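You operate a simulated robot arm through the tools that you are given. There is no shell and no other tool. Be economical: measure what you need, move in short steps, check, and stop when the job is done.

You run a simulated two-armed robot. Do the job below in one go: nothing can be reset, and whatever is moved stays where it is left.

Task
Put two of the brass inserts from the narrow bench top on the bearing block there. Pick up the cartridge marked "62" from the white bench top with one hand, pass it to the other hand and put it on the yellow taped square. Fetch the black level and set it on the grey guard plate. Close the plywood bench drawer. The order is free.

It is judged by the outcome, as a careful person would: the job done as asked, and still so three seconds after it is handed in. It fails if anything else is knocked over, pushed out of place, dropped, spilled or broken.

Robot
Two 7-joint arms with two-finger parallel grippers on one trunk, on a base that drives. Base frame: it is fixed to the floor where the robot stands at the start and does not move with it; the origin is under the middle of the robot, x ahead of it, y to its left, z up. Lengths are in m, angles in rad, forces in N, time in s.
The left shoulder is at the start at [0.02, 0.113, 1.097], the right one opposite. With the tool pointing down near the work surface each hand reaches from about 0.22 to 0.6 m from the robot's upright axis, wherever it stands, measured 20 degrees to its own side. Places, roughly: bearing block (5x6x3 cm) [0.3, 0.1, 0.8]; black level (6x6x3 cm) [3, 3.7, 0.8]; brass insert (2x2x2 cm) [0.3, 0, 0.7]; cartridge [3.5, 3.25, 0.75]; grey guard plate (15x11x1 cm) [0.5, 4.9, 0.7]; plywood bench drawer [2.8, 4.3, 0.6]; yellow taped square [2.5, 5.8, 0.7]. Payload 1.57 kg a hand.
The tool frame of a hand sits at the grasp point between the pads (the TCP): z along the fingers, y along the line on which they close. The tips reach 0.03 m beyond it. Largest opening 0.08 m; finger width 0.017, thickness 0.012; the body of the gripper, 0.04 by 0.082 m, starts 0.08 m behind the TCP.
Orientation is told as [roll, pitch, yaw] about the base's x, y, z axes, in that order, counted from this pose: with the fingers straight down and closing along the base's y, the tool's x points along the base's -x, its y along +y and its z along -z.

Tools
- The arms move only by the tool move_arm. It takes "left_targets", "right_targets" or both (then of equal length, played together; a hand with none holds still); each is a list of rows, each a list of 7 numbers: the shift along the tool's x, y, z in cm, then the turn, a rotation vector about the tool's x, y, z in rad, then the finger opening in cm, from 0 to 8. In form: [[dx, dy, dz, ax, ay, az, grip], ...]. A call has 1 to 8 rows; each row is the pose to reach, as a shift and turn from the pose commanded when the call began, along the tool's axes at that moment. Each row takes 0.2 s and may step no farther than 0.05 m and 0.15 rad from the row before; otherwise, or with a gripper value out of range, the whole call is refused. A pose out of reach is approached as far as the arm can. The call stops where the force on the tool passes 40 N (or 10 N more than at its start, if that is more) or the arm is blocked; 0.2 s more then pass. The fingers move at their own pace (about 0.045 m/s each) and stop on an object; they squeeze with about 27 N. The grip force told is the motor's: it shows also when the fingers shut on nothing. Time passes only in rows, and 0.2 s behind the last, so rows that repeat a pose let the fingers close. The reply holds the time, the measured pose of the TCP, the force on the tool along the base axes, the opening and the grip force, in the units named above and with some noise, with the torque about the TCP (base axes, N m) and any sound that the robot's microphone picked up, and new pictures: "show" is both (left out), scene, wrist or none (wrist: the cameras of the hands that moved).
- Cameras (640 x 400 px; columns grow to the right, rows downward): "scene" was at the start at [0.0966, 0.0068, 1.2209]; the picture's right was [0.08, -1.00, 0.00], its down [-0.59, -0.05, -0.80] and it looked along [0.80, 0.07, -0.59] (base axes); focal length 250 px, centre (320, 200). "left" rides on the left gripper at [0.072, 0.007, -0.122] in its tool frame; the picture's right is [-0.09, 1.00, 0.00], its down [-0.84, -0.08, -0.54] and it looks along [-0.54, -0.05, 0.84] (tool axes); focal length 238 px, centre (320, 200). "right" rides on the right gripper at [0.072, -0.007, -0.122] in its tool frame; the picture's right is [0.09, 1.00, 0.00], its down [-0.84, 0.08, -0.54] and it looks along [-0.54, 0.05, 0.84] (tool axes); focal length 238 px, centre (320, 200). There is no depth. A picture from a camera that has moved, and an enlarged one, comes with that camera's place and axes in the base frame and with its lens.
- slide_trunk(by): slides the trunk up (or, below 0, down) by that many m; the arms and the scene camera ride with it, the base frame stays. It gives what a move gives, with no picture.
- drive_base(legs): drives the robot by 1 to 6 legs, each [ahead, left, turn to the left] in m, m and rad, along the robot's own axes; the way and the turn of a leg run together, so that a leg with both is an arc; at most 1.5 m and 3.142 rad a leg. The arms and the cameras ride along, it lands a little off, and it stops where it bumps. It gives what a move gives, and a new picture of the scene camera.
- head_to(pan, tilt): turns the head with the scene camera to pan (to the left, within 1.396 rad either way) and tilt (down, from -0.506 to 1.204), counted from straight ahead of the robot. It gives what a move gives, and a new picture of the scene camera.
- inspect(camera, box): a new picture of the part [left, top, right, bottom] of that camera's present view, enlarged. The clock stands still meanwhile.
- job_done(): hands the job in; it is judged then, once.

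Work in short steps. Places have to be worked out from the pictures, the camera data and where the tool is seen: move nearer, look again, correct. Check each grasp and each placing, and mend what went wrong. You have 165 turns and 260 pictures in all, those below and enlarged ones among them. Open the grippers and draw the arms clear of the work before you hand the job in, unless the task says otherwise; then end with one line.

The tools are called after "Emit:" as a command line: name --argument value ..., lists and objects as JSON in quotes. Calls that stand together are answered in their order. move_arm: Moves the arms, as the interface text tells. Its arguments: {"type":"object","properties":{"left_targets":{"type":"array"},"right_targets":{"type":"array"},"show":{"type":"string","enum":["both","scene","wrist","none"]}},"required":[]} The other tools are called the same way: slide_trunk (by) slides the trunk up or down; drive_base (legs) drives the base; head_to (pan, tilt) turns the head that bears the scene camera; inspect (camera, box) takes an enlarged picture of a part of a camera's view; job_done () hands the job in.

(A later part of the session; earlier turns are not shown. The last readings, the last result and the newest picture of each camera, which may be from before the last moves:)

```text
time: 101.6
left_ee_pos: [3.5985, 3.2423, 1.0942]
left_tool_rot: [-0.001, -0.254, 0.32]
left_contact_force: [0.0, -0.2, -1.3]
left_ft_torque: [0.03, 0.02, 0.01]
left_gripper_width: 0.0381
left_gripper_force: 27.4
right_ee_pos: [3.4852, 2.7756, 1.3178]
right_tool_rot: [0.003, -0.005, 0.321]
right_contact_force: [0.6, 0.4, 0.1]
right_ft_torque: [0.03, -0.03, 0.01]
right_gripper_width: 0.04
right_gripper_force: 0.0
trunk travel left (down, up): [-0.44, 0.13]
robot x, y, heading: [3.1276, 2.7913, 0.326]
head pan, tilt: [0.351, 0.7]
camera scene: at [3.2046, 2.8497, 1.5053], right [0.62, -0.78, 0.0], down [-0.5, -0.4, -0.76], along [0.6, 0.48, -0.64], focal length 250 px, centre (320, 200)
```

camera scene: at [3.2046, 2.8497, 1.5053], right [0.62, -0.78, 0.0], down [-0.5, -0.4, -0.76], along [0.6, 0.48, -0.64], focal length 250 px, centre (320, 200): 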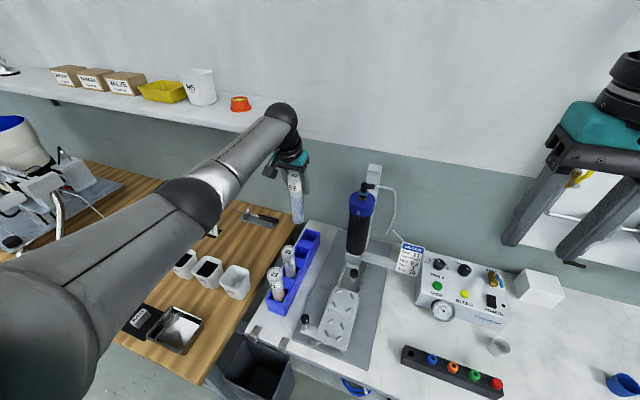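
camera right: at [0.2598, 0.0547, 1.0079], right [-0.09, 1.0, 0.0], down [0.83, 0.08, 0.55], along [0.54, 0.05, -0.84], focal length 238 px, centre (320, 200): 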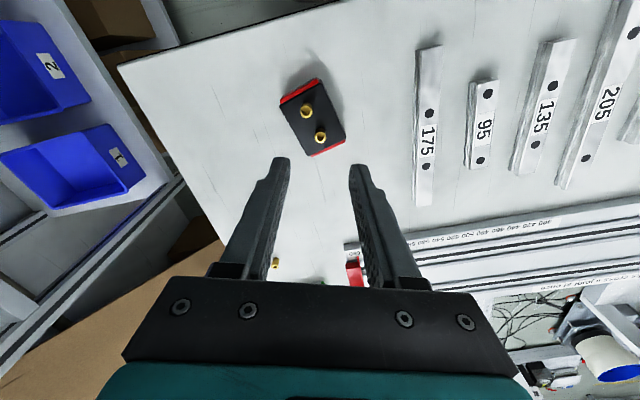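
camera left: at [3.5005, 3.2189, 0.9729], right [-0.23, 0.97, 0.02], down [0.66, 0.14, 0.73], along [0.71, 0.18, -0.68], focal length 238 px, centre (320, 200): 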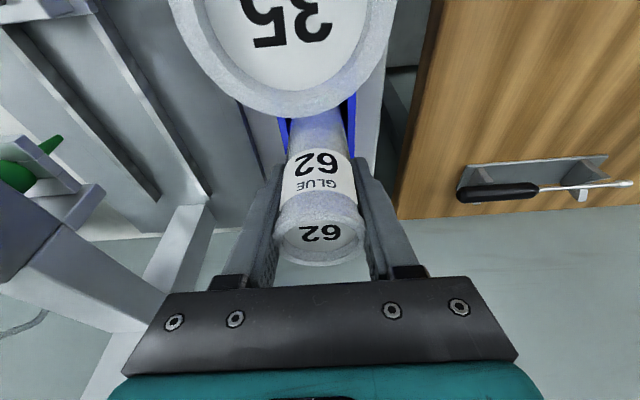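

Cartridge 62 is out of the rack. I back the robot away from the bench before doing the handover.

Emit:
drive_base --legs '[[-0.4, 0, 0]]'

```text
time: 104.0
left_ee_pos: [3.2358, 3.1281, 1.0931]
left_tool_rot: [-0.001, -0.251, 0.332]
left_contact_force: [0.1, 0.1, -1.2]
left_ft_torque: [0.02, 0.0, -0.02]
left_gripper_width: 0.038
left_gripper_force: 27.1
right_ee_pos: [3.1298, 2.6603, 1.3165]
right_tool_rot: [0.003, -0.006, 0.332]
right_contact_force: [0.8, -0.4, 0.4]
right_ft_torque: [-0.02, 0.03, 0.03]
right_gripper_width: 0.04
right_gripper_force: 0.1
trunk travel left (down, up): [-0.44, 0.13]
robot x, y, heading: [2.7695, 2.6726, 0.335]
head pan, tilt: [0.351, 0.7]
stopped in leg 1: the robot was blocked; the commanded pose is now the measured one
camera scene: at [2.8481, 2.7306, 1.5053], right [0.63, -0.78, 0.0], down [-0.5, -0.41, -0.76], along [0.59, 0.48, -0.64], focal length 250 px, centre (320, 200)
```

scene: 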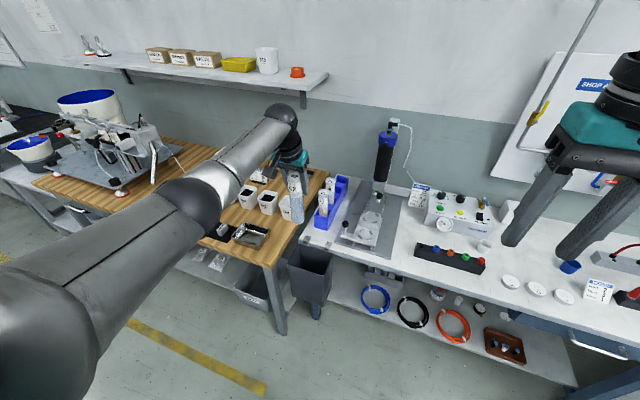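

The base touched something behind, so I ease forward a little. Then I bring the left hand with the cartridge toward the middle.

Emit:
drive_base --legs '[[0.04, 0.0, 0]]'

Emit:
move_arm --left_targets '[[2.7, -3.8, -0.7, 0, 0, 0, 0], [5.4, -7.6, -1.4, 0, 0, 0, 0], [8.1, -11.4, -2.1, 0, 0, 0, 0], [10.8, -15.2, -2.8, 0, 0, 0, 0], [13.5, -19, -3.5, 0, 0, 0, 0], [13.5, -19, -3.5, 0, 0, 0, 0]]' --show "none"

Emit:
head_to --pan 0 --tilt 0.7

```text
time: 104.9
left_ee_pos: [3.2735, 3.1402, 1.0922]
left_tool_rot: [-0.002, -0.249, 0.331]
left_contact_force: [0.4, 0.2, -1.1]
left_ft_torque: [0.01, 0.03, 0.01]
left_gripper_width: 0.0381
left_gripper_force: 26.8
right_ee_pos: [3.1666, 2.673, 1.3174]
right_tool_rot: [0.003, -0.005, 0.33]
right_contact_force: [0.9, -0.3, 0.0]
right_ft_torque: [0.0, 0.04, 0.02]
right_gripper_width: 0.0398
right_gripper_force: 0.1
trunk travel left (down, up): [-0.44, 0.13]
robot x, y, heading: [2.8068, 2.6871, 0.332]
head pan, tilt: [0.351, 0.7]
camera scene: at [2.8856, 2.7434, 1.5052], right [0.63, -0.78, 0.0], down [-0.5, -0.41, -0.76], along [0.59, 0.48, -0.65], focal length 250 px, centre (320, 200)
```

scene: 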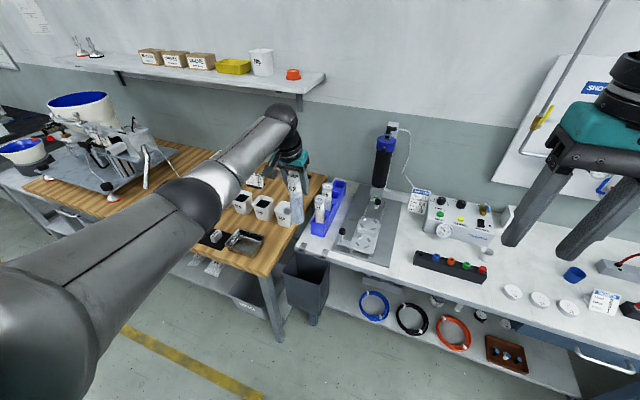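

```text
time: 106.3
left_ee_pos: [3.1993, 2.9158, 1.091]
left_tool_rot: [-0.001, -0.251, 0.332]
left_contact_force: [-0.5, 0.1, -1.0]
left_ft_torque: [-0.02, -0.02, -0.03]
left_gripper_width: 0.038
left_gripper_force: 26.8
right_ee_pos: [3.1654, 2.6723, 1.3158]
right_tool_rot: [0.004, -0.005, 0.333]
right_contact_force: [0.4, -0.7, -0.1]
right_ft_torque: [-0.02, -0.01, 0.03]
right_gripper_width: 0.0398
right_gripper_force: 0.0
trunk travel left (down, up): [-0.44, 0.13]
robot x, y, heading: [2.8074, 2.6866, 0.337]
head pan, tilt: [0.351, 0.7]
```

```text
time: 107.1
left_ee_pos: [3.1988, 2.9164, 1.0914]
left_tool_rot: [-0.001, -0.252, 0.33]
left_contact_force: [0.3, 0.2, -1.1]
left_ft_torque: [-0.02, 0.01, -0.02]
left_gripper_width: 0.0382
left_gripper_force: 27.0
right_ee_pos: [3.1639, 2.6714, 1.3176]
right_tool_rot: [0.003, -0.008, 0.332]
right_contact_force: [0.2, -0.3, -0.3]
right_ft_torque: [0.02, 0.03, -0.01]
right_gripper_width: 0.04
right_gripper_force: 0.0
trunk travel left (down, up): [-0.44, 0.13]
robot x, y, heading: [2.8097, 2.6838, 0.334]
head pan, tilt: [0.0, 0.7]
camera scene: at [2.8979, 2.7169, 1.5054], right [0.33, -0.95, 0.0], down [-0.61, -0.21, -0.76], along [0.72, 0.25, -0.64], focal length 250 px, centre (320, 200)
```

scene: 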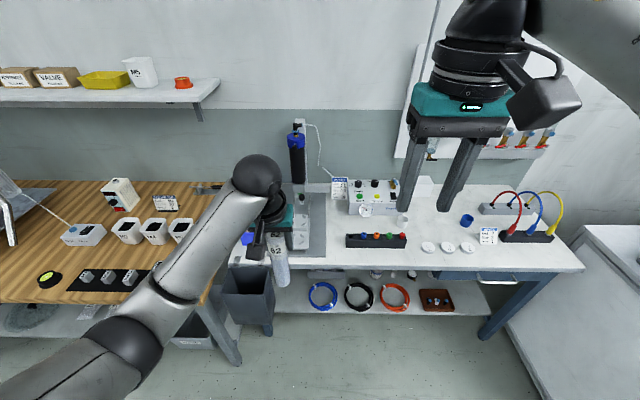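

The left hand holds 62 at about 0.44 ahead, 0.09 left. I rotate the right hand away from it, to a pose with fingers pointing left-down 45° and closing fore-aft.

Emit:
move_arm --right_targets '[[-1.2, -0.7, 1.5, -0.0512, -0.0512, -0.1235, 8], [-2.4, -1.4, 3, -0.1023, -0.1023, -0.247, 8], [-3.6, -2.1, 4.5, -0.1535, -0.1535, -0.3705, 8], [-4.8, -2.8, 6, -0.2047, -0.2047, -0.494, 8], [-6, -3.5, 7.5, -0.2558, -0.2558, -0.6175, 8], [-7.2, -4.2, 9, -0.307, -0.307, -0.741, 8], [-8.4, -4.6, 10.5, -0.3582, -0.3582, -0.8645, 8], [-9, -5, 11.7, -0.4093, -0.4093, -0.988, 8]]' --show "scene"

```text
time: 108.9
left_ee_pos: [3.1972, 2.913, 1.0928]
left_tool_rot: [0.0, -0.255, 0.331]
left_contact_force: [-0.3, 0.8, 0.3]
left_ft_torque: [0.03, -0.09, 0.02]
left_gripper_width: 0.0384
left_gripper_force: 27.5
right_ee_pos: [3.1912, 2.653, 1.2193]
right_tool_rot: [0.092, -0.482, 1.165]
right_contact_force: [0.1, 0.2, -0.2]
right_ft_torque: [-0.01, -0.04, -0.01]
right_gripper_width: 0.0801
right_gripper_force: 0.0
right hand out of reach, approached as far as the arm can: row 6, 7, 8
trunk travel left (down, up): [-0.44, 0.13]
robot x, y, heading: [2.8095, 2.6853, 0.333]
head pan, tilt: [0.0, 0.7]
camera scene: at [2.8948, 2.7143, 1.5057], right [0.32, -0.95, 0.0], down [-0.61, -0.21, -0.77], along [0.73, 0.25, -0.64], focal length 250 px, centre (320, 200)
```

scene: 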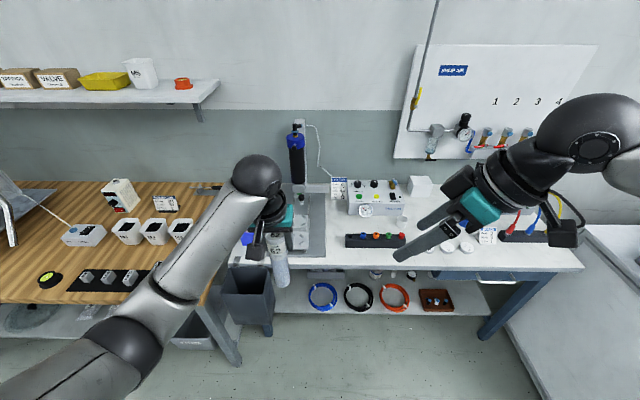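

The full 90° yaw isn't reachable. A 45° azimuth (fingers ahead-left and down) is enough, so I adjust to that orientation and bring the hand low, to the right of the cartridge.

Emit:
move_arm --right_targets '[[0.36, 0.87, 4.43, 0.039, -0.089, 0.009, 6.5], [0.72, 1.74, 8.85, 0.078, -0.178, 0.018, 6.5], [1.08, 2.6, 13.3, 0.117, -0.268, 0.026, 6.5], [1.44, 3.5, 17.7, 0.117, -0.268, 0.026, 6.5], [1.8, 4.36, 22.1, 0.117, -0.268, 0.026, 6.5], [1.8, 4.36, 22.1, 0.117, -0.268, 0.026, 6.5]]' --show "both"

```text
time: 110.3
left_ee_pos: [3.1997, 2.917, 1.0915]
left_tool_rot: [0.0, -0.252, 0.33]
left_contact_force: [0.6, -0.3, -1.6]
left_ft_torque: [-0.01, -0.01, 0.0]
left_gripper_width: 0.0381
left_gripper_force: 27.1
right_ee_pos: [3.1708, 2.7564, 1.015]
right_tool_rot: [0.009, -0.744, 1.117]
right_contact_force: [0.4, -0.2, 0.0]
right_ft_torque: [-0.04, -0.02, -0.03]
right_gripper_width: 0.065
right_gripper_force: 0.0
trunk travel left (down, up): [-0.44, 0.13]
robot x, y, heading: [2.8106, 2.6892, 0.328]
head pan, tilt: [0.0, 0.7]
camera scene: at [2.898, 2.7165, 1.5054], right [0.32, -0.95, 0.0], down [-0.61, -0.21, -0.76], along [0.72, 0.25, -0.64], focal length 250 px, centre (320, 200)
camera right: at [3.1157, 2.6313, 1.055], right [-0.93, 0.37, -0.06], down [0.04, 0.26, 0.97], along [0.37, 0.89, -0.25], focal length 238 px, centre (320, 200)
```

scene: 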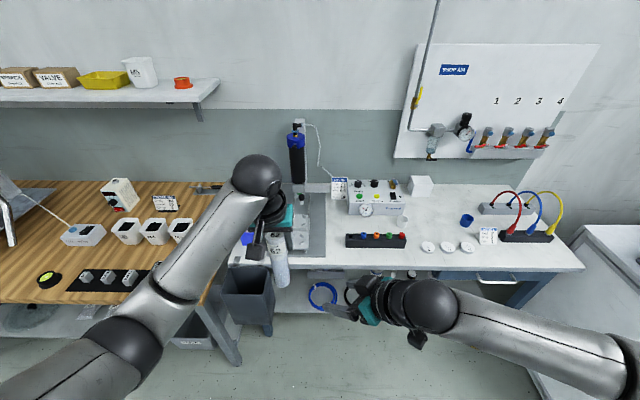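
right: 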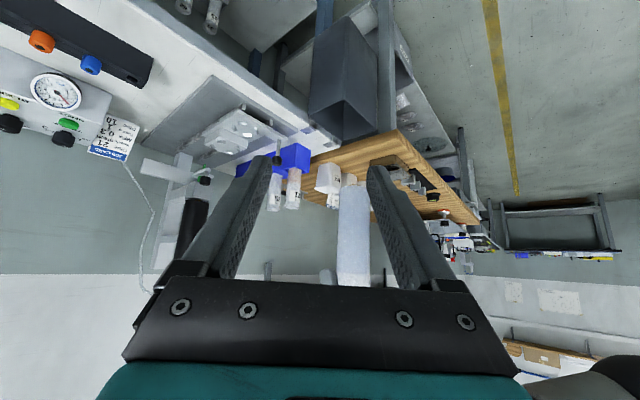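

The cartridge sits about 5 cm toward tool +y and 15 cm ahead of the right hand. I align laterally and approach to 6 cm short.

Emit:
move_arm --right_targets '[[0, 2.5, 0, 0, 0, 0, 6.5], [0, 5, 0, 0, 0, 0, 6.5], [-3.5, 5, 3.2, 0, 0, 0, 6.5], [-7, 5, 6.5, 0, 0, 0, 6.5], [-7, 5, 6.5, 0, 0, 0, 6.5]]' --show "both"

```text
time: 111.5
left_ee_pos: [3.1993, 2.9155, 1.0915]
left_tool_rot: [0.0, -0.251, 0.331]
left_contact_force: [-0.2, -0.6, -0.5]
left_ft_torque: [0.0, 0.02, 0.0]
left_gripper_width: 0.038
left_gripper_force: 27.1
right_ee_pos: [3.1688, 2.8632, 1.0161]
right_tool_rot: [0.006, -0.744, 1.117]
right_contact_force: [0.2, 0.6, -0.5]
right_ft_torque: [-0.01, 0.0, 0.01]
right_gripper_width: 0.0651
right_gripper_force: 0.0
trunk travel left (down, up): [-0.44, 0.13]
robot x, y, heading: [2.8125, 2.6859, 0.334]
head pan, tilt: [0.0, 0.7]
camera scene: at [2.8978, 2.7161, 1.5054], right [0.32, -0.95, 0.0], down [-0.61, -0.21, -0.77], along [0.72, 0.25, -0.64], focal length 250 px, centre (320, 200)
camera right: at [3.1137, 2.7382, 1.0561], right [-0.93, 0.37, -0.06], down [0.04, 0.26, 0.97], along [0.37, 0.89, -0.25], focal length 238 px, centre (320, 200)
```

scene: 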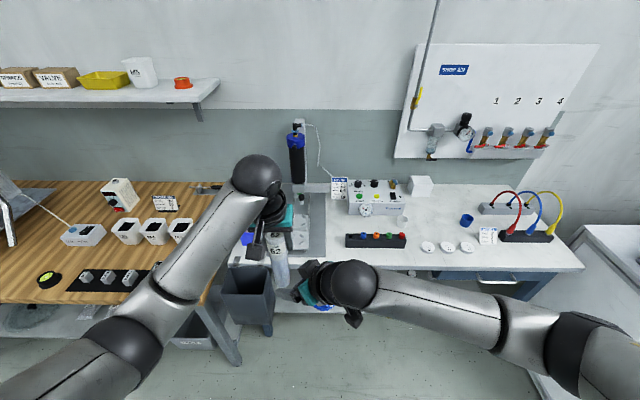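
right: 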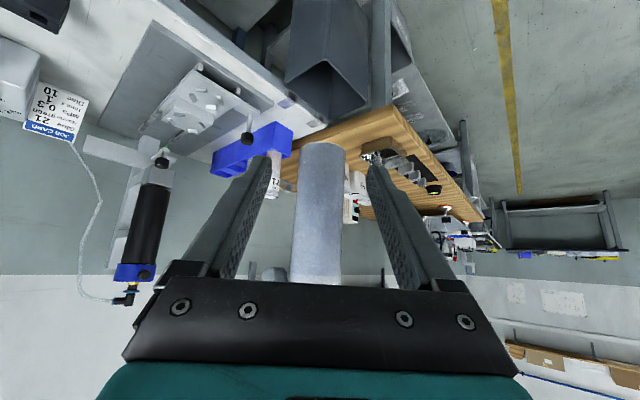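

Centred. I advance the last 6 cm and then close the right hand.

Emit:
move_arm --right_targets '[[-2, 0, 2.1, 0, 0, 0, 6.5], [-4, 0, 4.2, 0, 0, 0, 6.5], [-4, 0, 4.2, 0, 0, 0, 6.5]]' --show "both"

```text
time: 112.3
left_ee_pos: [3.1992, 2.915, 1.0913]
left_tool_rot: [-0.001, -0.253, 0.331]
left_contact_force: [2.8, 1.1, -1.2]
left_ft_torque: [0.04, -0.01, 0.08]
left_gripper_width: 0.0385
left_gripper_force: 27.4
right_ee_pos: [3.1913, 2.9155, 1.0117]
right_tool_rot: [0.008, -0.743, 1.116]
right_contact_force: [-2.7, -1.0, -0.4]
right_ft_torque: [0.04, -0.17, -0.07]
right_gripper_width: 0.0652
right_gripper_force: 0.1
trunk travel left (down, up): [-0.44, 0.13]
robot x, y, heading: [2.808, 2.6882, 0.331]
head pan, tilt: [0.0, 0.7]
camera scene: at [2.8978, 2.7163, 1.5054], right [0.32, -0.95, 0.0], down [-0.61, -0.21, -0.77], along [0.72, 0.25, -0.64], focal length 250 px, centre (320, 200)
camera right: at [3.1379, 2.7916, 1.0524], right [-0.93, 0.37, -0.06], down [0.04, 0.26, 0.97], along [0.37, 0.89, -0.25], focal length 238 px, centre (320, 200)
```

scene: 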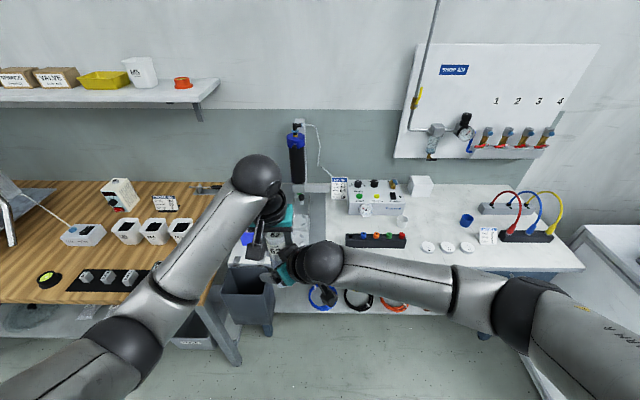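
right: 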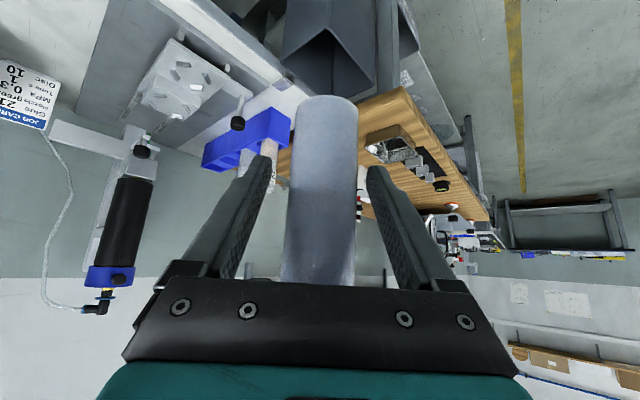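

There is a slight 2.7 N contact, but the alignment is good. I close the right fingers on the lower body.

Emit:
move_arm --right_targets '[[0, 0, 0, 0, 0, 0, 0], [0, 0, 0, 0, 0, 0, 0], [0, 0, 0, 0, 0, 0, 0], [0, 0, 0, 0, 0, 0, 0]]' --show "wrist"

Emit:
inspect --camera "left" --box '[0, 0, 640, 400]'

Emit:
inspect --camera "scene" --box '[220, 190, 380, 320]'

```text
time: 113.3
left_ee_pos: [3.1992, 2.9154, 1.0928]
left_tool_rot: [0.0, -0.254, 0.332]
left_contact_force: [6.5, -2.2, -0.8]
left_ft_torque: [-0.3, -0.37, 0.12]
left_gripper_width: 0.0381
left_gripper_force: 26.9
right_ee_pos: [3.1917, 2.9164, 1.013]
right_tool_rot: [0.008, -0.745, 1.119]
right_contact_force: [-6.6, 0.8, 0.5]
right_ft_torque: [0.26, -0.19, -0.11]
right_gripper_width: 0.0371
right_gripper_force: 27.4
trunk travel left (down, up): [-0.44, 0.13]
robot x, y, heading: [2.8074, 2.6867, 0.331]
head pan, tilt: [0.0, 0.7]
camera right: at [3.1374, 2.7919, 1.0524], right [-0.93, 0.37, -0.06], down [0.04, 0.26, 0.97], along [0.37, 0.89, -0.25], focal length 238 px, centre (320, 200)
```

right: 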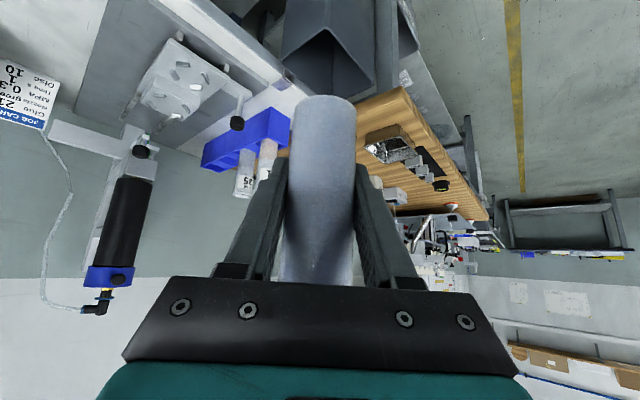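

```text
1.00 times, centred on (320, 200) of left (not enlarged: the box is as wide or as high as the picture)
camera zoom: at [3.1025, 2.8907, 1.1911], right [-0.24, 0.97, 0.02], down [0.66, 0.15, 0.73], along [0.71, 0.19, -0.68], focal length 238 px, centre (320, 200)
```

zoom: 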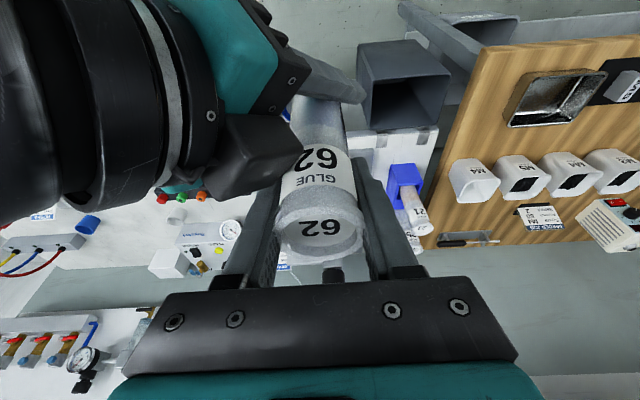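

```text
3.08 times, centred on (300, 255) of scene
camera zoom: at [2.8979, 2.7167, 1.5054], right [0.33, -0.95, 0.0], down [-0.61, -0.21, -0.76], along [0.72, 0.25, -0.64], focal length 769 px, centre (382, 31)
```

zoom: 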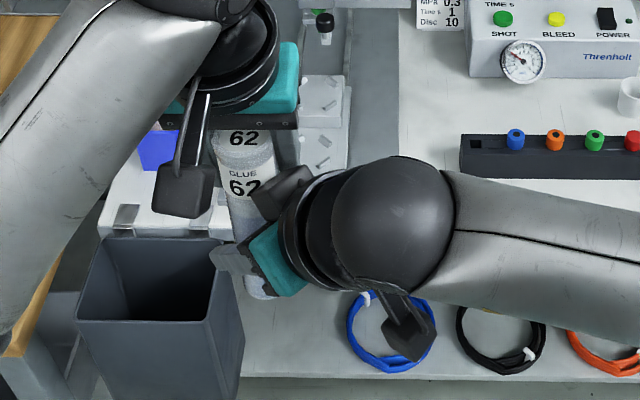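

The right hand holds 62 at 37 mm. I open the left hand just enough and withdraw it upward along its own axis.

Emit:
move_arm --left_targets '[[0, 0, 0, 0, 0, 0, 4.9], [0, 0, 0, 0, 0, 0, 4.9], [0, 0, -2, 0, 0, 0, 4.9], [0, 0, -4.5, 0, 0, 0, 4.9], [0, 0, -8, 0, 0, 0, 4.9], [0, 2, -12, 0, 0, 0, 4.9], [0, 5, -15, 0, 0, 0, 4.9], [0, 9, -17, 0, 0, 0, 4.9]]' --show "scene"

Emit:
inspect --camera "right" --box '[0, 0, 640, 400]'

```text
time: 115.1
left_ee_pos: [3.1325, 2.9877, 1.2588]
left_tool_rot: [-0.003, -0.252, 0.333]
left_contact_force: [1.4, -1.2, 0.3]
left_ft_torque: [0.01, 0.0, 0.02]
left_gripper_width: 0.049
left_gripper_force: 0.0
right_ee_pos: [3.1922, 2.9176, 1.0114]
right_tool_rot: [0.006, -0.744, 1.116]
right_contact_force: [-0.2, -0.2, -0.3]
right_ft_torque: [0.01, 0.0, -0.01]
right_gripper_width: 0.0372
right_gripper_force: 27.0
trunk travel left (down, up): [-0.44, 0.13]
robot x, y, heading: [2.8103, 2.6853, 0.33]
head pan, tilt: [0.0, 0.7]
camera scene: at [2.897, 2.7176, 1.5054], right [0.33, -0.95, 0.0], down [-0.61, -0.21, -0.77], along [0.72, 0.25, -0.64], focal length 250 px, centre (320, 200)
```

scene: 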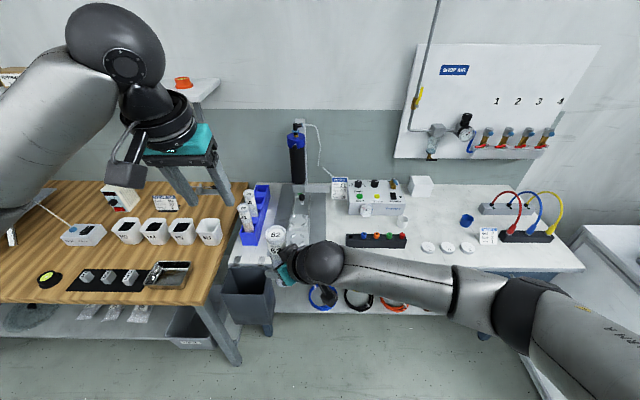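

```text
1.00 times, centred on (320, 200) of right (not enlarged: the box is as wide or as high as the picture)
camera zoom: at [3.1374, 2.7921, 1.0525], right [-0.93, 0.37, -0.06], down [0.04, 0.26, 0.97], along [0.37, 0.89, -0.25], focal length 238 px, centre (320, 200)
```

zoom: 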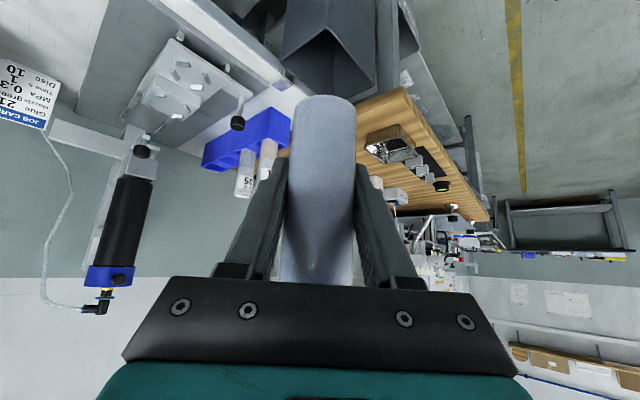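

The handover is complete. I raise the right hand and shift it right, and level the left hand. Then I lower the trunk and drive to the level.

Emit:
move_arm --right_targets '[[-1.4, -1.8, -4.2, 0, 0, 0, 0], [-2.8, -3.6, -8.4, 0, 0, 0, 0], [-4.1, -5.5, -12.5, 0, 0, 0, 0], [-5.4, -7.4, -16.7, 0, 0, 0, 0], [-6.7, -9.2, -20.9, 0, 0, 0, 0], [-6.7, -9.2, -20.9, 0, 0, 0, 0]]' --left_targets '[[-0.8, 1, 0.2, 0, 0.05, 0, 8], [-1.6, 2, 0.4, 0, 0.1, 0, 8], [-2.4, 3, 0.6, 0, 0.15, 0, 8], [-3.2, 4, 0.8, 0, 0.2, 0, 8], [-3.9, 5, 1, 0, 0.252, 0, 8], [-3.9, 5, 1, 0, 0.252, 0, 8]]' --show "scene"

Emit:
slide_trunk --by -0.2

```text
time: 116.5
left_ee_pos: [3.1545, 3.0471, 1.2573]
left_tool_rot: [-0.002, 0.003, 0.333]
left_contact_force: [-0.2, -1.2, 0.1]
left_ft_torque: [-0.04, 0.03, -0.01]
left_gripper_width: 0.0801
left_gripper_force: 0.1
right_ee_pos: [3.2366, 2.7947, 1.2122]
right_tool_rot: [0.005, -0.743, 1.115]
right_contact_force: [0.5, 0.2, -0.2]
right_ft_torque: [0.02, 0.02, 0.02]
right_gripper_width: 0.0372
right_gripper_force: 27.0
trunk travel left (down, up): [-0.44, 0.13]
robot x, y, heading: [2.8109, 2.6818, 0.331]
head pan, tilt: [0.0, 0.7]
camera scene: at [2.898, 2.7171, 1.5053], right [0.33, -0.95, 0.0], down [-0.61, -0.21, -0.76], along [0.72, 0.25, -0.64], focal length 250 px, centre (320, 200)
```

scene: 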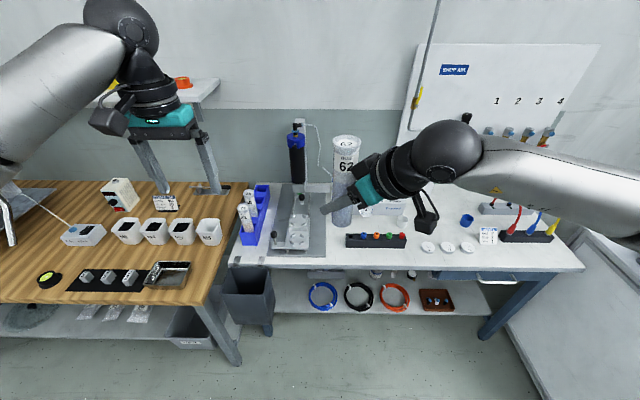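

```text
time: 118.7
left_ee_pos: [3.1541, 3.0457, 1.058]
left_tool_rot: [0.0, -0.001, 0.333]
left_contact_force: [0.2, -0.6, 0.7]
left_ft_torque: [0.01, 0.0, 0.0]
left_gripper_width: 0.0801
left_gripper_force: 0.1
right_ee_pos: [3.237, 2.795, 1.0119]
right_tool_rot: [0.005, -0.744, 1.118]
right_contact_force: [0.0, 0.1, -0.7]
right_ft_torque: [0.0, -0.02, -0.02]
right_gripper_width: 0.0373
right_gripper_force: 26.8
trunk travel left (down, up): [-0.24, 0.33]
robot x, y, heading: [2.8082, 2.6873, 0.329]
head pan, tilt: [0.0, 0.7]
```

I drive left along the plywood bench until the level is in the left hand's reach.

Emit:
drive_base --legs '[[0.0, 0.4, 0], [0.05, 0.33, 0]]'

Emit:
inspect --camera "left" --box '[0, 0, 640, 400]'

```text
time: 123.0
left_ee_pos: [2.9712, 3.7481, 1.0583]
left_tool_rot: [-0.002, 0.0, 0.322]
left_contact_force: [-1.2, 0.2, -0.4]
left_ft_torque: [-0.04, 0.02, 0.03]
left_gripper_width: 0.0798
left_gripper_force: 0.0
right_ee_pos: [3.0511, 3.4958, 1.0112]
right_tool_rot: [0.005, -0.744, 1.107]
right_contact_force: [0.5, 0.0, -0.4]
right_ft_torque: [0.0, 0.01, -0.03]
right_gripper_width: 0.0372
right_gripper_force: 27.5
trunk travel left (down, up): [-0.24, 0.33]
robot x, y, heading: [2.6194, 3.3898, 0.319]
head pan, tilt: [0.0, 0.7]
camera scene: at [2.7107, 3.4216, 1.3054], right [0.32, -0.95, 0.0], down [-0.61, -0.2, -0.76], along [0.73, 0.24, -0.64], focal length 250 px, centre (320, 200)
```

scene: 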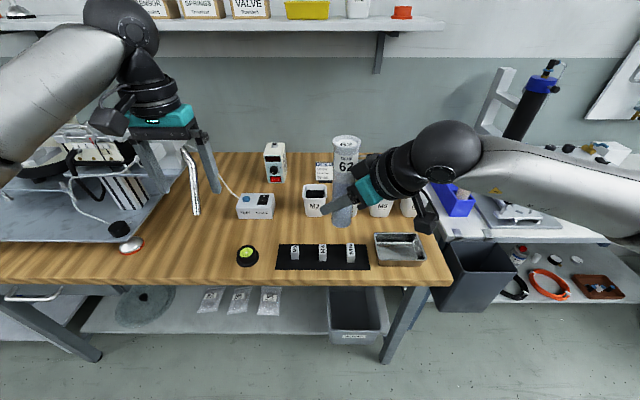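

```text
1.00 times, centred on (320, 200) of left (not enlarged: the box is as wide or as high as the picture)
camera zoom: at [2.9002, 3.7332, 1.1787], right [-0.23, 0.97, 0.0], down [0.82, 0.19, 0.54], along [0.53, 0.12, -0.84], focal length 238 px, centre (320, 200)
```

zoom: 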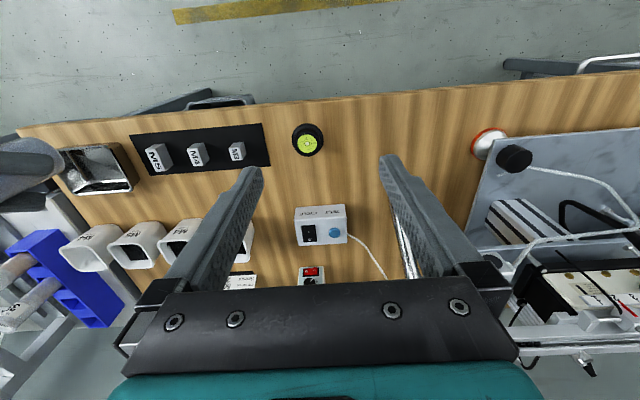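

The level is at about (3.040, 3.741). I move the left hand above it and lower to z≈0.86.

Emit:
move_arm --left_targets '[[-2, -0.9, 4, 0, 0, 0, 8], [-4, -1.9, 8, 0, 0, 0, 8], [-6.3, -2.8, 12, 0, 0, 0, 8], [-6.3, -2.8, 16, 0, 0, 0, 8], [-6.3, -2.8, 20, 0, 0, 0, 8], [-6.3, -2.8, 20, 0, 0, 0, 8]]' --show "wrist"

```text
time: 124.3
left_ee_pos: [3.0382, 3.742, 0.8557]
left_tool_rot: [-0.001, 0.001, 0.321]
left_contact_force: [-0.3, 0.1, -0.7]
left_ft_torque: [0.02, -0.03, 0.03]
left_gripper_width: 0.0801
left_gripper_force: 0.1
right_ee_pos: [3.0506, 3.4958, 1.012]
right_tool_rot: [0.004, -0.743, 1.107]
right_contact_force: [-0.1, 0.5, -0.7]
right_ft_torque: [0.01, -0.02, -0.01]
right_gripper_width: 0.0373
right_gripper_force: 27.1
trunk travel left (down, up): [-0.24, 0.33]
robot x, y, heading: [2.6226, 3.3934, 0.322]
head pan, tilt: [0.0, 0.7]
camera left: at [2.9685, 3.7269, 0.9763], right [-0.23, 0.97, 0.0], down [0.82, 0.19, 0.54], along [0.53, 0.12, -0.84], focal length 238 px, centre (320, 200)
```

left: 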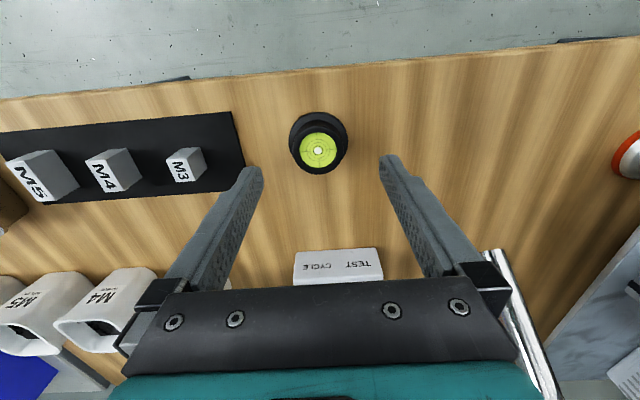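

Centred. I shift 0.5 cm ahead and descend carefully, stopping on contact.

Emit:
move_arm --left_targets '[[-0.5, 0.1, 3, 0, 0, 0, 8], [-0.5, 0.1, 6, 0, 0, 0, 8], [-0.5, 0.1, 6.5, 0, 0, 0, 8], [-0.5, 0.1, 7, 0, 0, 0, 8]]' --show "wrist"

```text
time: 125.3
left_ee_pos: [3.0453, 3.7446, 0.7871]
left_tool_rot: [-0.002, 0.0, 0.32]
left_contact_force: [0.0, -0.4, -0.4]
left_ft_torque: [0.02, 0.01, -0.03]
left_gripper_width: 0.0799
left_gripper_force: 0.1
right_ee_pos: [3.0506, 3.4959, 1.0105]
right_tool_rot: [0.006, -0.742, 1.107]
right_contact_force: [0.3, -0.2, 0.4]
right_ft_torque: [0.01, 0.01, 0.03]
right_gripper_width: 0.0367
right_gripper_force: 27.4
trunk travel left (down, up): [-0.24, 0.33]
robot x, y, heading: [2.6242, 3.3917, 0.322]
head pan, tilt: [0.0, 0.7]
camera left: at [2.9737, 3.7283, 0.908], right [-0.23, 0.97, 0.0], down [0.82, 0.19, 0.54], along [0.53, 0.12, -0.84], focal length 238 px, centre (320, 200)
```

left: 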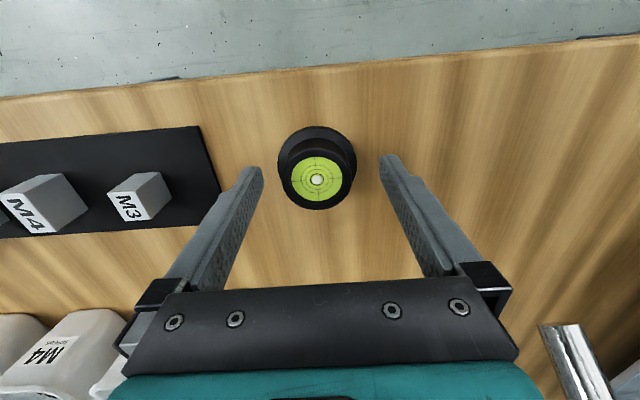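

I lower a few more millimetres, then close.

Emit:
move_arm --left_targets '[[0, 0, 0.3, 0, 0, 0, 8], [0, 0, 0.3, 0, 0, 0, 2], [0, 0, 0.3, 0, 0, 0, 2], [0, 0, 0.3, 0, 0, 0, 2], [0, 0, 0.3, 0, 0, 0, 2]]' --show "wrist"

```text
time: 126.5
left_ee_pos: [3.0438, 3.7422, 0.7847]
left_tool_rot: [0.001, -0.001, 0.32]
left_contact_force: [-0.5, 0.3, 0.6]
left_ft_torque: [0.02, 0.01, 0.0]
left_gripper_width: 0.0462
left_gripper_force: 26.7
right_ee_pos: [3.0514, 3.4949, 1.0109]
right_tool_rot: [0.003, -0.744, 1.108]
right_contact_force: [0.1, -0.4, -0.5]
right_ft_torque: [-0.02, -0.01, 0.01]
right_gripper_width: 0.037
right_gripper_force: 26.6
trunk travel left (down, up): [-0.24, 0.33]
robot x, y, heading: [2.6185, 3.3924, 0.317]
head pan, tilt: [0.0, 0.7]
camera left: at [2.9735, 3.7282, 0.9056], right [-0.23, 0.97, 0.0], down [0.82, 0.19, 0.54], along [0.53, 0.12, -0.84], focal length 238 px, centre (320, 200)
```

left: 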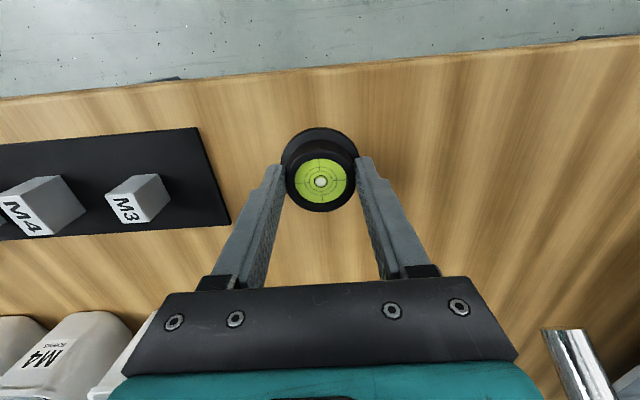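

Gripped at 46 mm. I lift it.

Emit:
move_arm --left_targets '[[0, 0, -2, 0, 0, 0, 2], [0, 0, -6, 0, 0, 0, 2], [0, 0, -10.5, 0, 0, 0, 2], [1, 0, -15, 0, 0, 0, 2], [3, 0, -19, 0, 0, 0, 2], [5, 0, -22, 0, 0, 0, 2]]' --show "both"

```text
time: 128.0
left_ee_pos: [2.9957, 3.7288, 1.0058]
left_tool_rot: [0.001, 0.001, 0.322]
left_contact_force: [-0.2, 0.5, -0.7]
left_ft_torque: [0.03, -0.02, 0.0]
left_gripper_width: 0.0458
left_gripper_force: 27.1
right_ee_pos: [3.0502, 3.4949, 1.0106]
right_tool_rot: [0.006, -0.742, 1.108]
right_contact_force: [1.0, 0.3, -1.5]
right_ft_torque: [-0.03, -0.02, 0.01]
right_gripper_width: 0.0371
right_gripper_force: 26.9
trunk travel left (down, up): [-0.24, 0.33]
robot x, y, heading: [2.6232, 3.394, 0.323]
head pan, tilt: [0.0, 0.7]
camera scene: at [2.7105, 3.4211, 1.3054], right [0.31, -0.95, 0.0], down [-0.61, -0.2, -0.77], along [0.73, 0.24, -0.64], focal length 250 px, centre (320, 200)
camera left: at [2.9256, 3.7126, 1.1255], right [-0.23, 0.97, 0.0], down [0.82, 0.19, 0.54], along [0.53, 0.12, -0.84], focal length 238 px, centre (320, 200)
```

scene: 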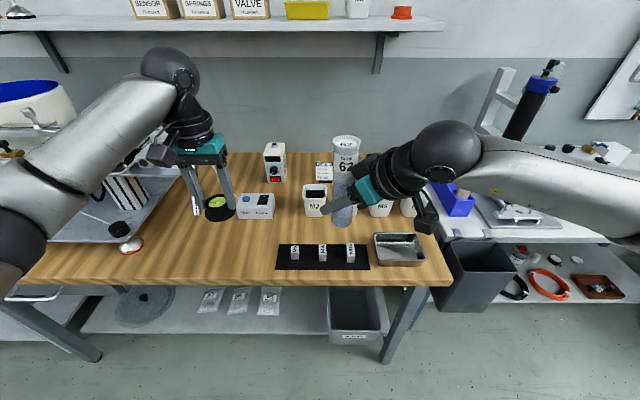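
left: 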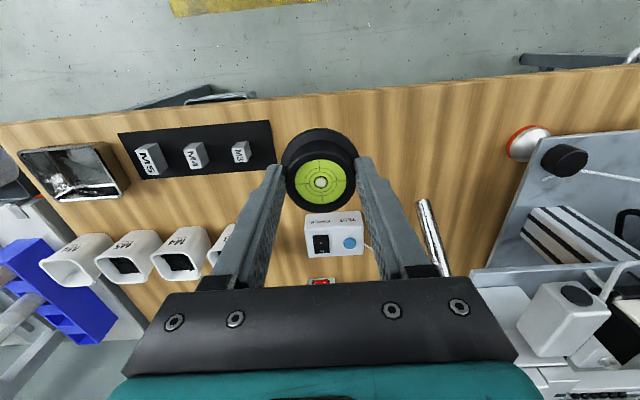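

Both items are held. I back off from the bench, turn toward +y and look for the route to the yellow square.

Emit:
drive_base --legs '[[-0.38, 0.0, 0], [0, 0, 1.25]]'

Emit:
head_to --pan 0 --tilt 0.4

```text
time: 133.4
left_ee_pos: [2.0647, 3.7397, 1.0037]
left_tool_rot: [-0.001, 0.0, 1.563]
left_contact_force: [0.5, 0.1, -1.1]
left_ft_torque: [-0.01, -0.05, 0.0]
left_gripper_width: 0.046
left_gripper_force: 26.7
right_ee_pos: [2.3011, 3.7155, 1.0105]
right_tool_rot: [0.006, -0.744, 2.346]
right_contact_force: [-0.1, 0.6, -1.4]
right_ft_torque: [0.01, -0.03, -0.01]
right_gripper_width: 0.0374
right_gripper_force: 27.6
trunk travel left (down, up): [-0.24, 0.33]
robot x, y, heading: [2.2607, 3.2731, 1.561]
head pan, tilt: [0.0, 0.7]
camera scene: at [2.2619, 3.3687, 1.3054], right [1.0, -0.01, 0.0], down [-0.01, -0.64, -0.76], along [0.01, 0.76, -0.64], focal length 250 px, centre (320, 200)
```

scene: 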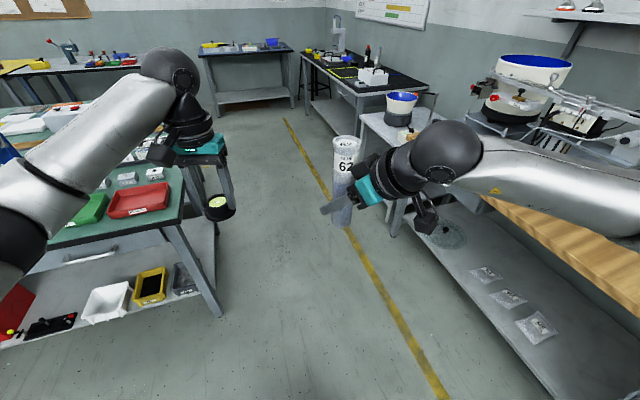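

```text
time: 134.2
left_ee_pos: [2.0654, 3.7389, 1.0047]
left_tool_rot: [-0.001, 0.001, 1.561]
left_contact_force: [-0.3, 0.2, -0.6]
left_ft_torque: [-0.01, 0.01, -0.04]
left_gripper_width: 0.0459
left_gripper_force: 26.7
right_ee_pos: [2.3023, 3.7155, 1.0107]
right_tool_rot: [0.005, -0.742, 2.346]
right_contact_force: [-0.6, 0.0, -1.0]
right_ft_torque: [0.02, -0.02, -0.03]
right_gripper_width: 0.037
right_gripper_force: 27.1
trunk travel left (down, up): [-0.24, 0.33]
robot x, y, heading: [2.2621, 3.2773, 1.563]
head pan, tilt: [0.0, 0.4]
camera scene: at [2.262, 3.3764, 1.3322], right [1.0, -0.01, 0.0], down [0.0, -0.39, -0.92], along [0.01, 0.92, -0.39], focal length 250 px, centre (320, 200)
```

scene: 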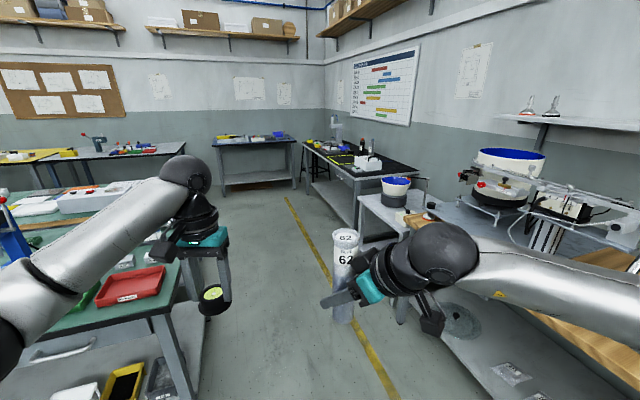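

A black-matted table lies ahead-right near (2.6, 5.6). I zoom to find the yellow square and the route.

Emit:
inspect --camera "scene" --box '[280, 110, 440, 220]'

```text
3.64 times, centred on (360, 165) of scene
camera zoom: at [2.262, 3.3764, 1.3322], right [1.0, -0.01, 0.0], down [0.0, -0.39, -0.92], along [0.01, 0.92, -0.39], focal length 909 px, centre (174, 327)
```

zoom: 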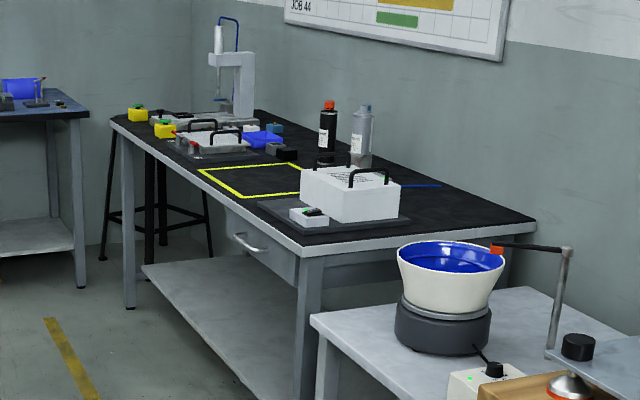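

The yellow square is at about (2.50, 5.75), 12 cm in from the table's front edge, and that table is also rotated about 0.32. I drive up the corridor near x≈2.1.

Emit:
drive_base --legs '[[0.7, 0.13, 0], [0.8, 0.03, 0], [0.7, 0.08, 0]]'

```text
time: 145.6
left_ee_pos: [1.8451, 5.9633, 1.0038]
left_tool_rot: [0.001, 0.001, 1.565]
left_contact_force: [0.2, 0.1, -0.3]
left_ft_torque: [0.01, 0.01, 0.01]
left_gripper_width: 0.046
left_gripper_force: 26.6
right_ee_pos: [2.0834, 5.9403, 1.0111]
right_tool_rot: [0.003, -0.742, 2.348]
right_contact_force: [-0.3, 0.1, -1.0]
right_ft_torque: [0.01, -0.02, 0.03]
right_gripper_width: 0.0371
right_gripper_force: 26.6
trunk travel left (down, up): [-0.24, 0.33]
robot x, y, heading: [2.0417, 5.4982, 1.559]
head pan, tilt: [0.0, 0.4]
camera scene: at [2.0431, 5.6017, 1.3322], right [1.0, -0.01, 0.0], down [0.0, -0.39, -0.92], along [0.01, 0.92, -0.39], focal length 250 px, centre (320, 200)
```

scene: 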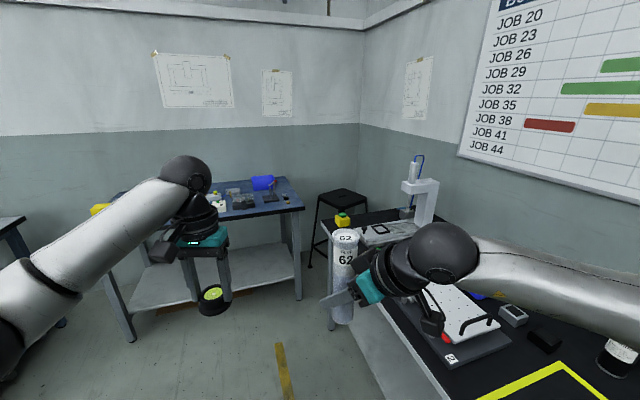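

I'm beside the table, and the square is to the right. I turn to face it squarely and look down.

Emit:
drive_base --legs '[[0, 0, -1.24]]'

Emit:
head_to --pan 0 --tilt 0.85

```text
time: 149.0
left_ee_pos: [2.4112, 5.8447, 1.0037]
left_tool_rot: [0.001, 0.0, 0.342]
left_contact_force: [-0.7, 0.1, -1.8]
left_ft_torque: [-0.03, -0.02, 0.0]
left_gripper_width: 0.0459
left_gripper_force: 27.1
right_ee_pos: [2.4699, 5.6128, 1.0107]
right_tool_rot: [0.005, -0.744, 1.128]
right_contact_force: [-0.6, 0.1, -1.0]
right_ft_torque: [-0.02, 0.02, -0.03]
right_gripper_width: 0.0373
right_gripper_force: 27.2
trunk travel left (down, up): [-0.24, 0.33]
robot x, y, heading: [2.0402, 5.4995, 0.346]
head pan, tilt: [0.0, 0.4]
camera scene: at [2.1392, 5.5331, 1.3322], right [0.34, -0.94, 0.0], down [-0.37, -0.13, -0.92], along [0.87, 0.31, -0.39], focal length 250 px, centre (320, 200)
```

scene: 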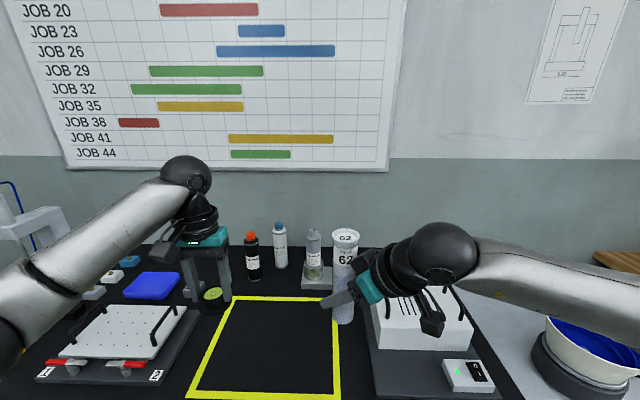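

```text
time: 149.9
left_ee_pos: [2.4107, 5.8439, 1.0038]
left_tool_rot: [-0.001, 0.0, 0.343]
left_contact_force: [-0.4, 1.1, -1.1]
left_ft_torque: [-0.03, 0.0, 0.0]
left_gripper_width: 0.0458
left_gripper_force: 26.7
right_ee_pos: [2.4698, 5.6118, 1.0119]
right_tool_rot: [0.004, -0.745, 1.128]
right_contact_force: [0.5, 0.8, -0.6]
right_ft_torque: [0.0, -0.01, -0.02]
right_gripper_width: 0.0373
right_gripper_force: 27.1
trunk travel left (down, up): [-0.24, 0.33]
robot x, y, heading: [2.045, 5.498, 0.344]
head pan, tilt: [0.0, 0.85]
camera scene: at [2.1256, 5.5284, 1.2932], right [0.34, -0.94, 0.0], down [-0.71, -0.25, -0.66], along [0.62, 0.22, -0.75], focal length 250 px, centre (320, 200)
```

scene: 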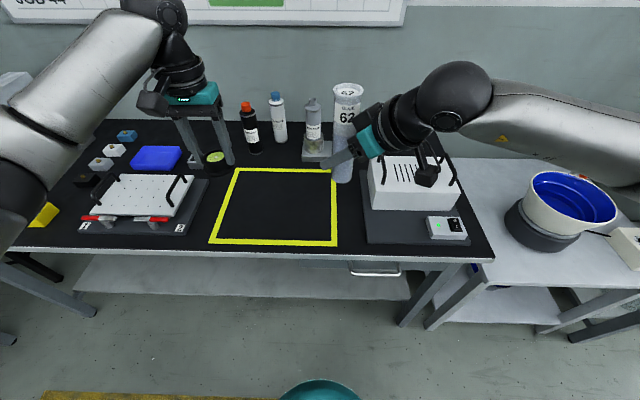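

The square is about 0.3 m across, centred near (2.52, 5.785). I shift the robot left 0.13 and ahead 0.05, which puts the cartridge over it.

Emit:
drive_base --legs '[[0.05, 0.13, 0]]'

```text
time: 151.2
left_ee_pos: [2.4123, 5.9836, 1.0037]
left_tool_rot: [-0.001, -0.001, 0.345]
left_contact_force: [0.0, -0.3, -0.7]
left_ft_torque: [-0.03, 0.0, 0.0]
left_gripper_width: 0.0459
left_gripper_force: 26.9
right_ee_pos: [2.4717, 5.7508, 1.0104]
right_tool_rot: [0.005, -0.742, 1.128]
right_contact_force: [-0.5, 0.0, -0.5]
right_ft_torque: [-0.03, 0.01, -0.02]
right_gripper_width: 0.0371
right_gripper_force: 27.5
trunk travel left (down, up): [-0.24, 0.33]
robot x, y, heading: [2.0477, 5.6402, 0.346]
head pan, tilt: [0.0, 0.85]
camera scene: at [2.1276, 5.6677, 1.2931], right [0.34, -0.94, 0.0], down [-0.71, -0.25, -0.66], along [0.62, 0.22, -0.75], focal length 250 px, centre (320, 200)
```

scene: 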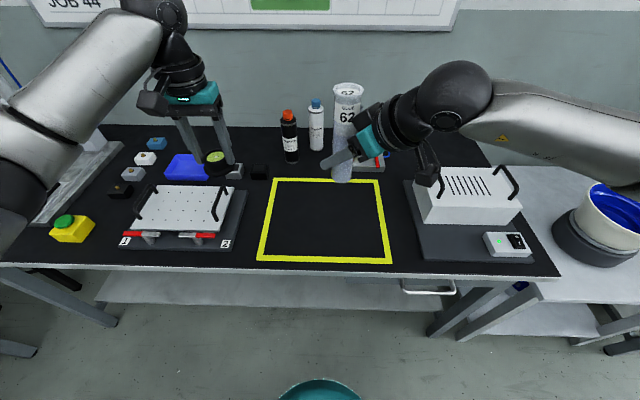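

The cartridge is near the square. I lower it with the right arm to just above the surface.

Emit:
move_arm --right_targets '[[2, -0.5, 3.3, 0, 0, 0, 0], [4, -1, 6.6, 0, 0, 0, 0], [6, -1.5, 9.9, 0, 0, 0, 0], [8.2, -1.5, 13.1, 0, 0, 0, 0], [10.4, -1.5, 16.3, 0, 0, 0, 0], [10.4, -1.5, 16.3, 0, 0, 0, 0]]' --show "both"

```text
time: 152.7
left_ee_pos: [2.4128, 5.9815, 1.0037]
left_tool_rot: [0.001, 0.0, 0.343]
left_contact_force: [0.6, 0.3, -0.7]
left_ft_torque: [0.01, 0.02, 0.01]
left_gripper_width: 0.0464
left_gripper_force: 27.0
right_ee_pos: [2.5001, 5.7761, 0.8212]
right_tool_rot: [0.004, -0.744, 1.128]
right_contact_force: [-0.6, 0.0, -1.4]
right_ft_torque: [0.02, 0.0, 0.01]
right_gripper_width: 0.0373
right_gripper_force: 26.8
trunk travel left (down, up): [-0.24, 0.33]
robot x, y, heading: [2.0472, 5.6317, 0.346]
head pan, tilt: [0.0, 0.85]
camera scene: at [2.1276, 5.6669, 1.2931], right [0.34, -0.94, 0.0], down [-0.71, -0.25, -0.66], along [0.62, 0.22, -0.75], focal length 250 px, centre (320, 200)
camera right: at [2.4461, 5.6512, 0.8607], right [-0.93, 0.36, -0.06], down [0.04, 0.26, 0.97], along [0.36, 0.9, -0.25], focal length 238 px, centre (320, 200)
```

scene: 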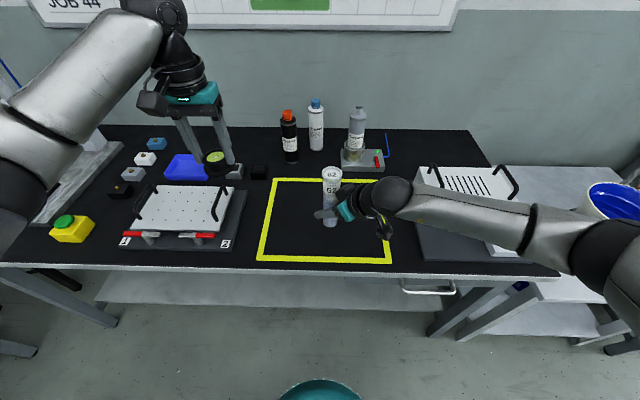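
right: 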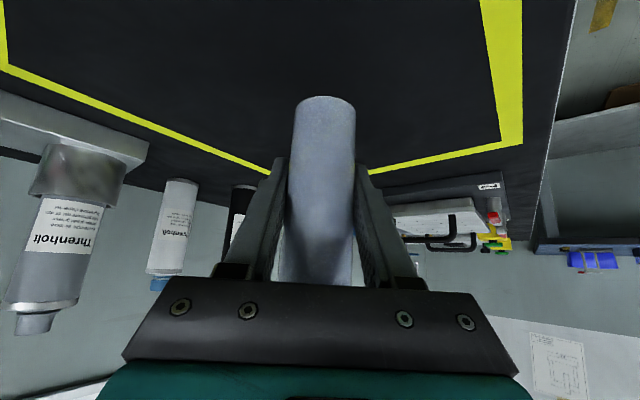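

It's centred inside the square. I lower in small steps until contact.

Emit:
move_arm --right_targets '[[0.34, 0, 0.37, 0, 0, 0, 0], [0.61, 0, 0.66, 0, 0, 0, 0], [0.81, 0, 0.88, 0, 0, 0, 0], [1.0, 0, 1.1, 0, 0, 0, 0]]' --show "none"

```text
time: 153.7
left_ee_pos: [2.4128, 5.9838, 1.0036]
left_tool_rot: [-0.001, 0.001, 0.343]
left_contact_force: [0.1, 0.0, -0.9]
left_ft_torque: [0.03, -0.01, 0.03]
left_gripper_width: 0.0461
left_gripper_force: 27.1
right_ee_pos: [2.4996, 5.7764, 0.8062]
right_tool_rot: [0.006, -0.744, 1.128]
right_contact_force: [0.2, -0.4, -1.2]
right_ft_torque: [-0.03, -0.03, 0.01]
right_gripper_width: 0.0374
right_gripper_force: 27.5
trunk travel left (down, up): [-0.24, 0.33]
robot x, y, heading: [2.0423, 5.6363, 0.348]
head pan, tilt: [0.0, 0.85]
```

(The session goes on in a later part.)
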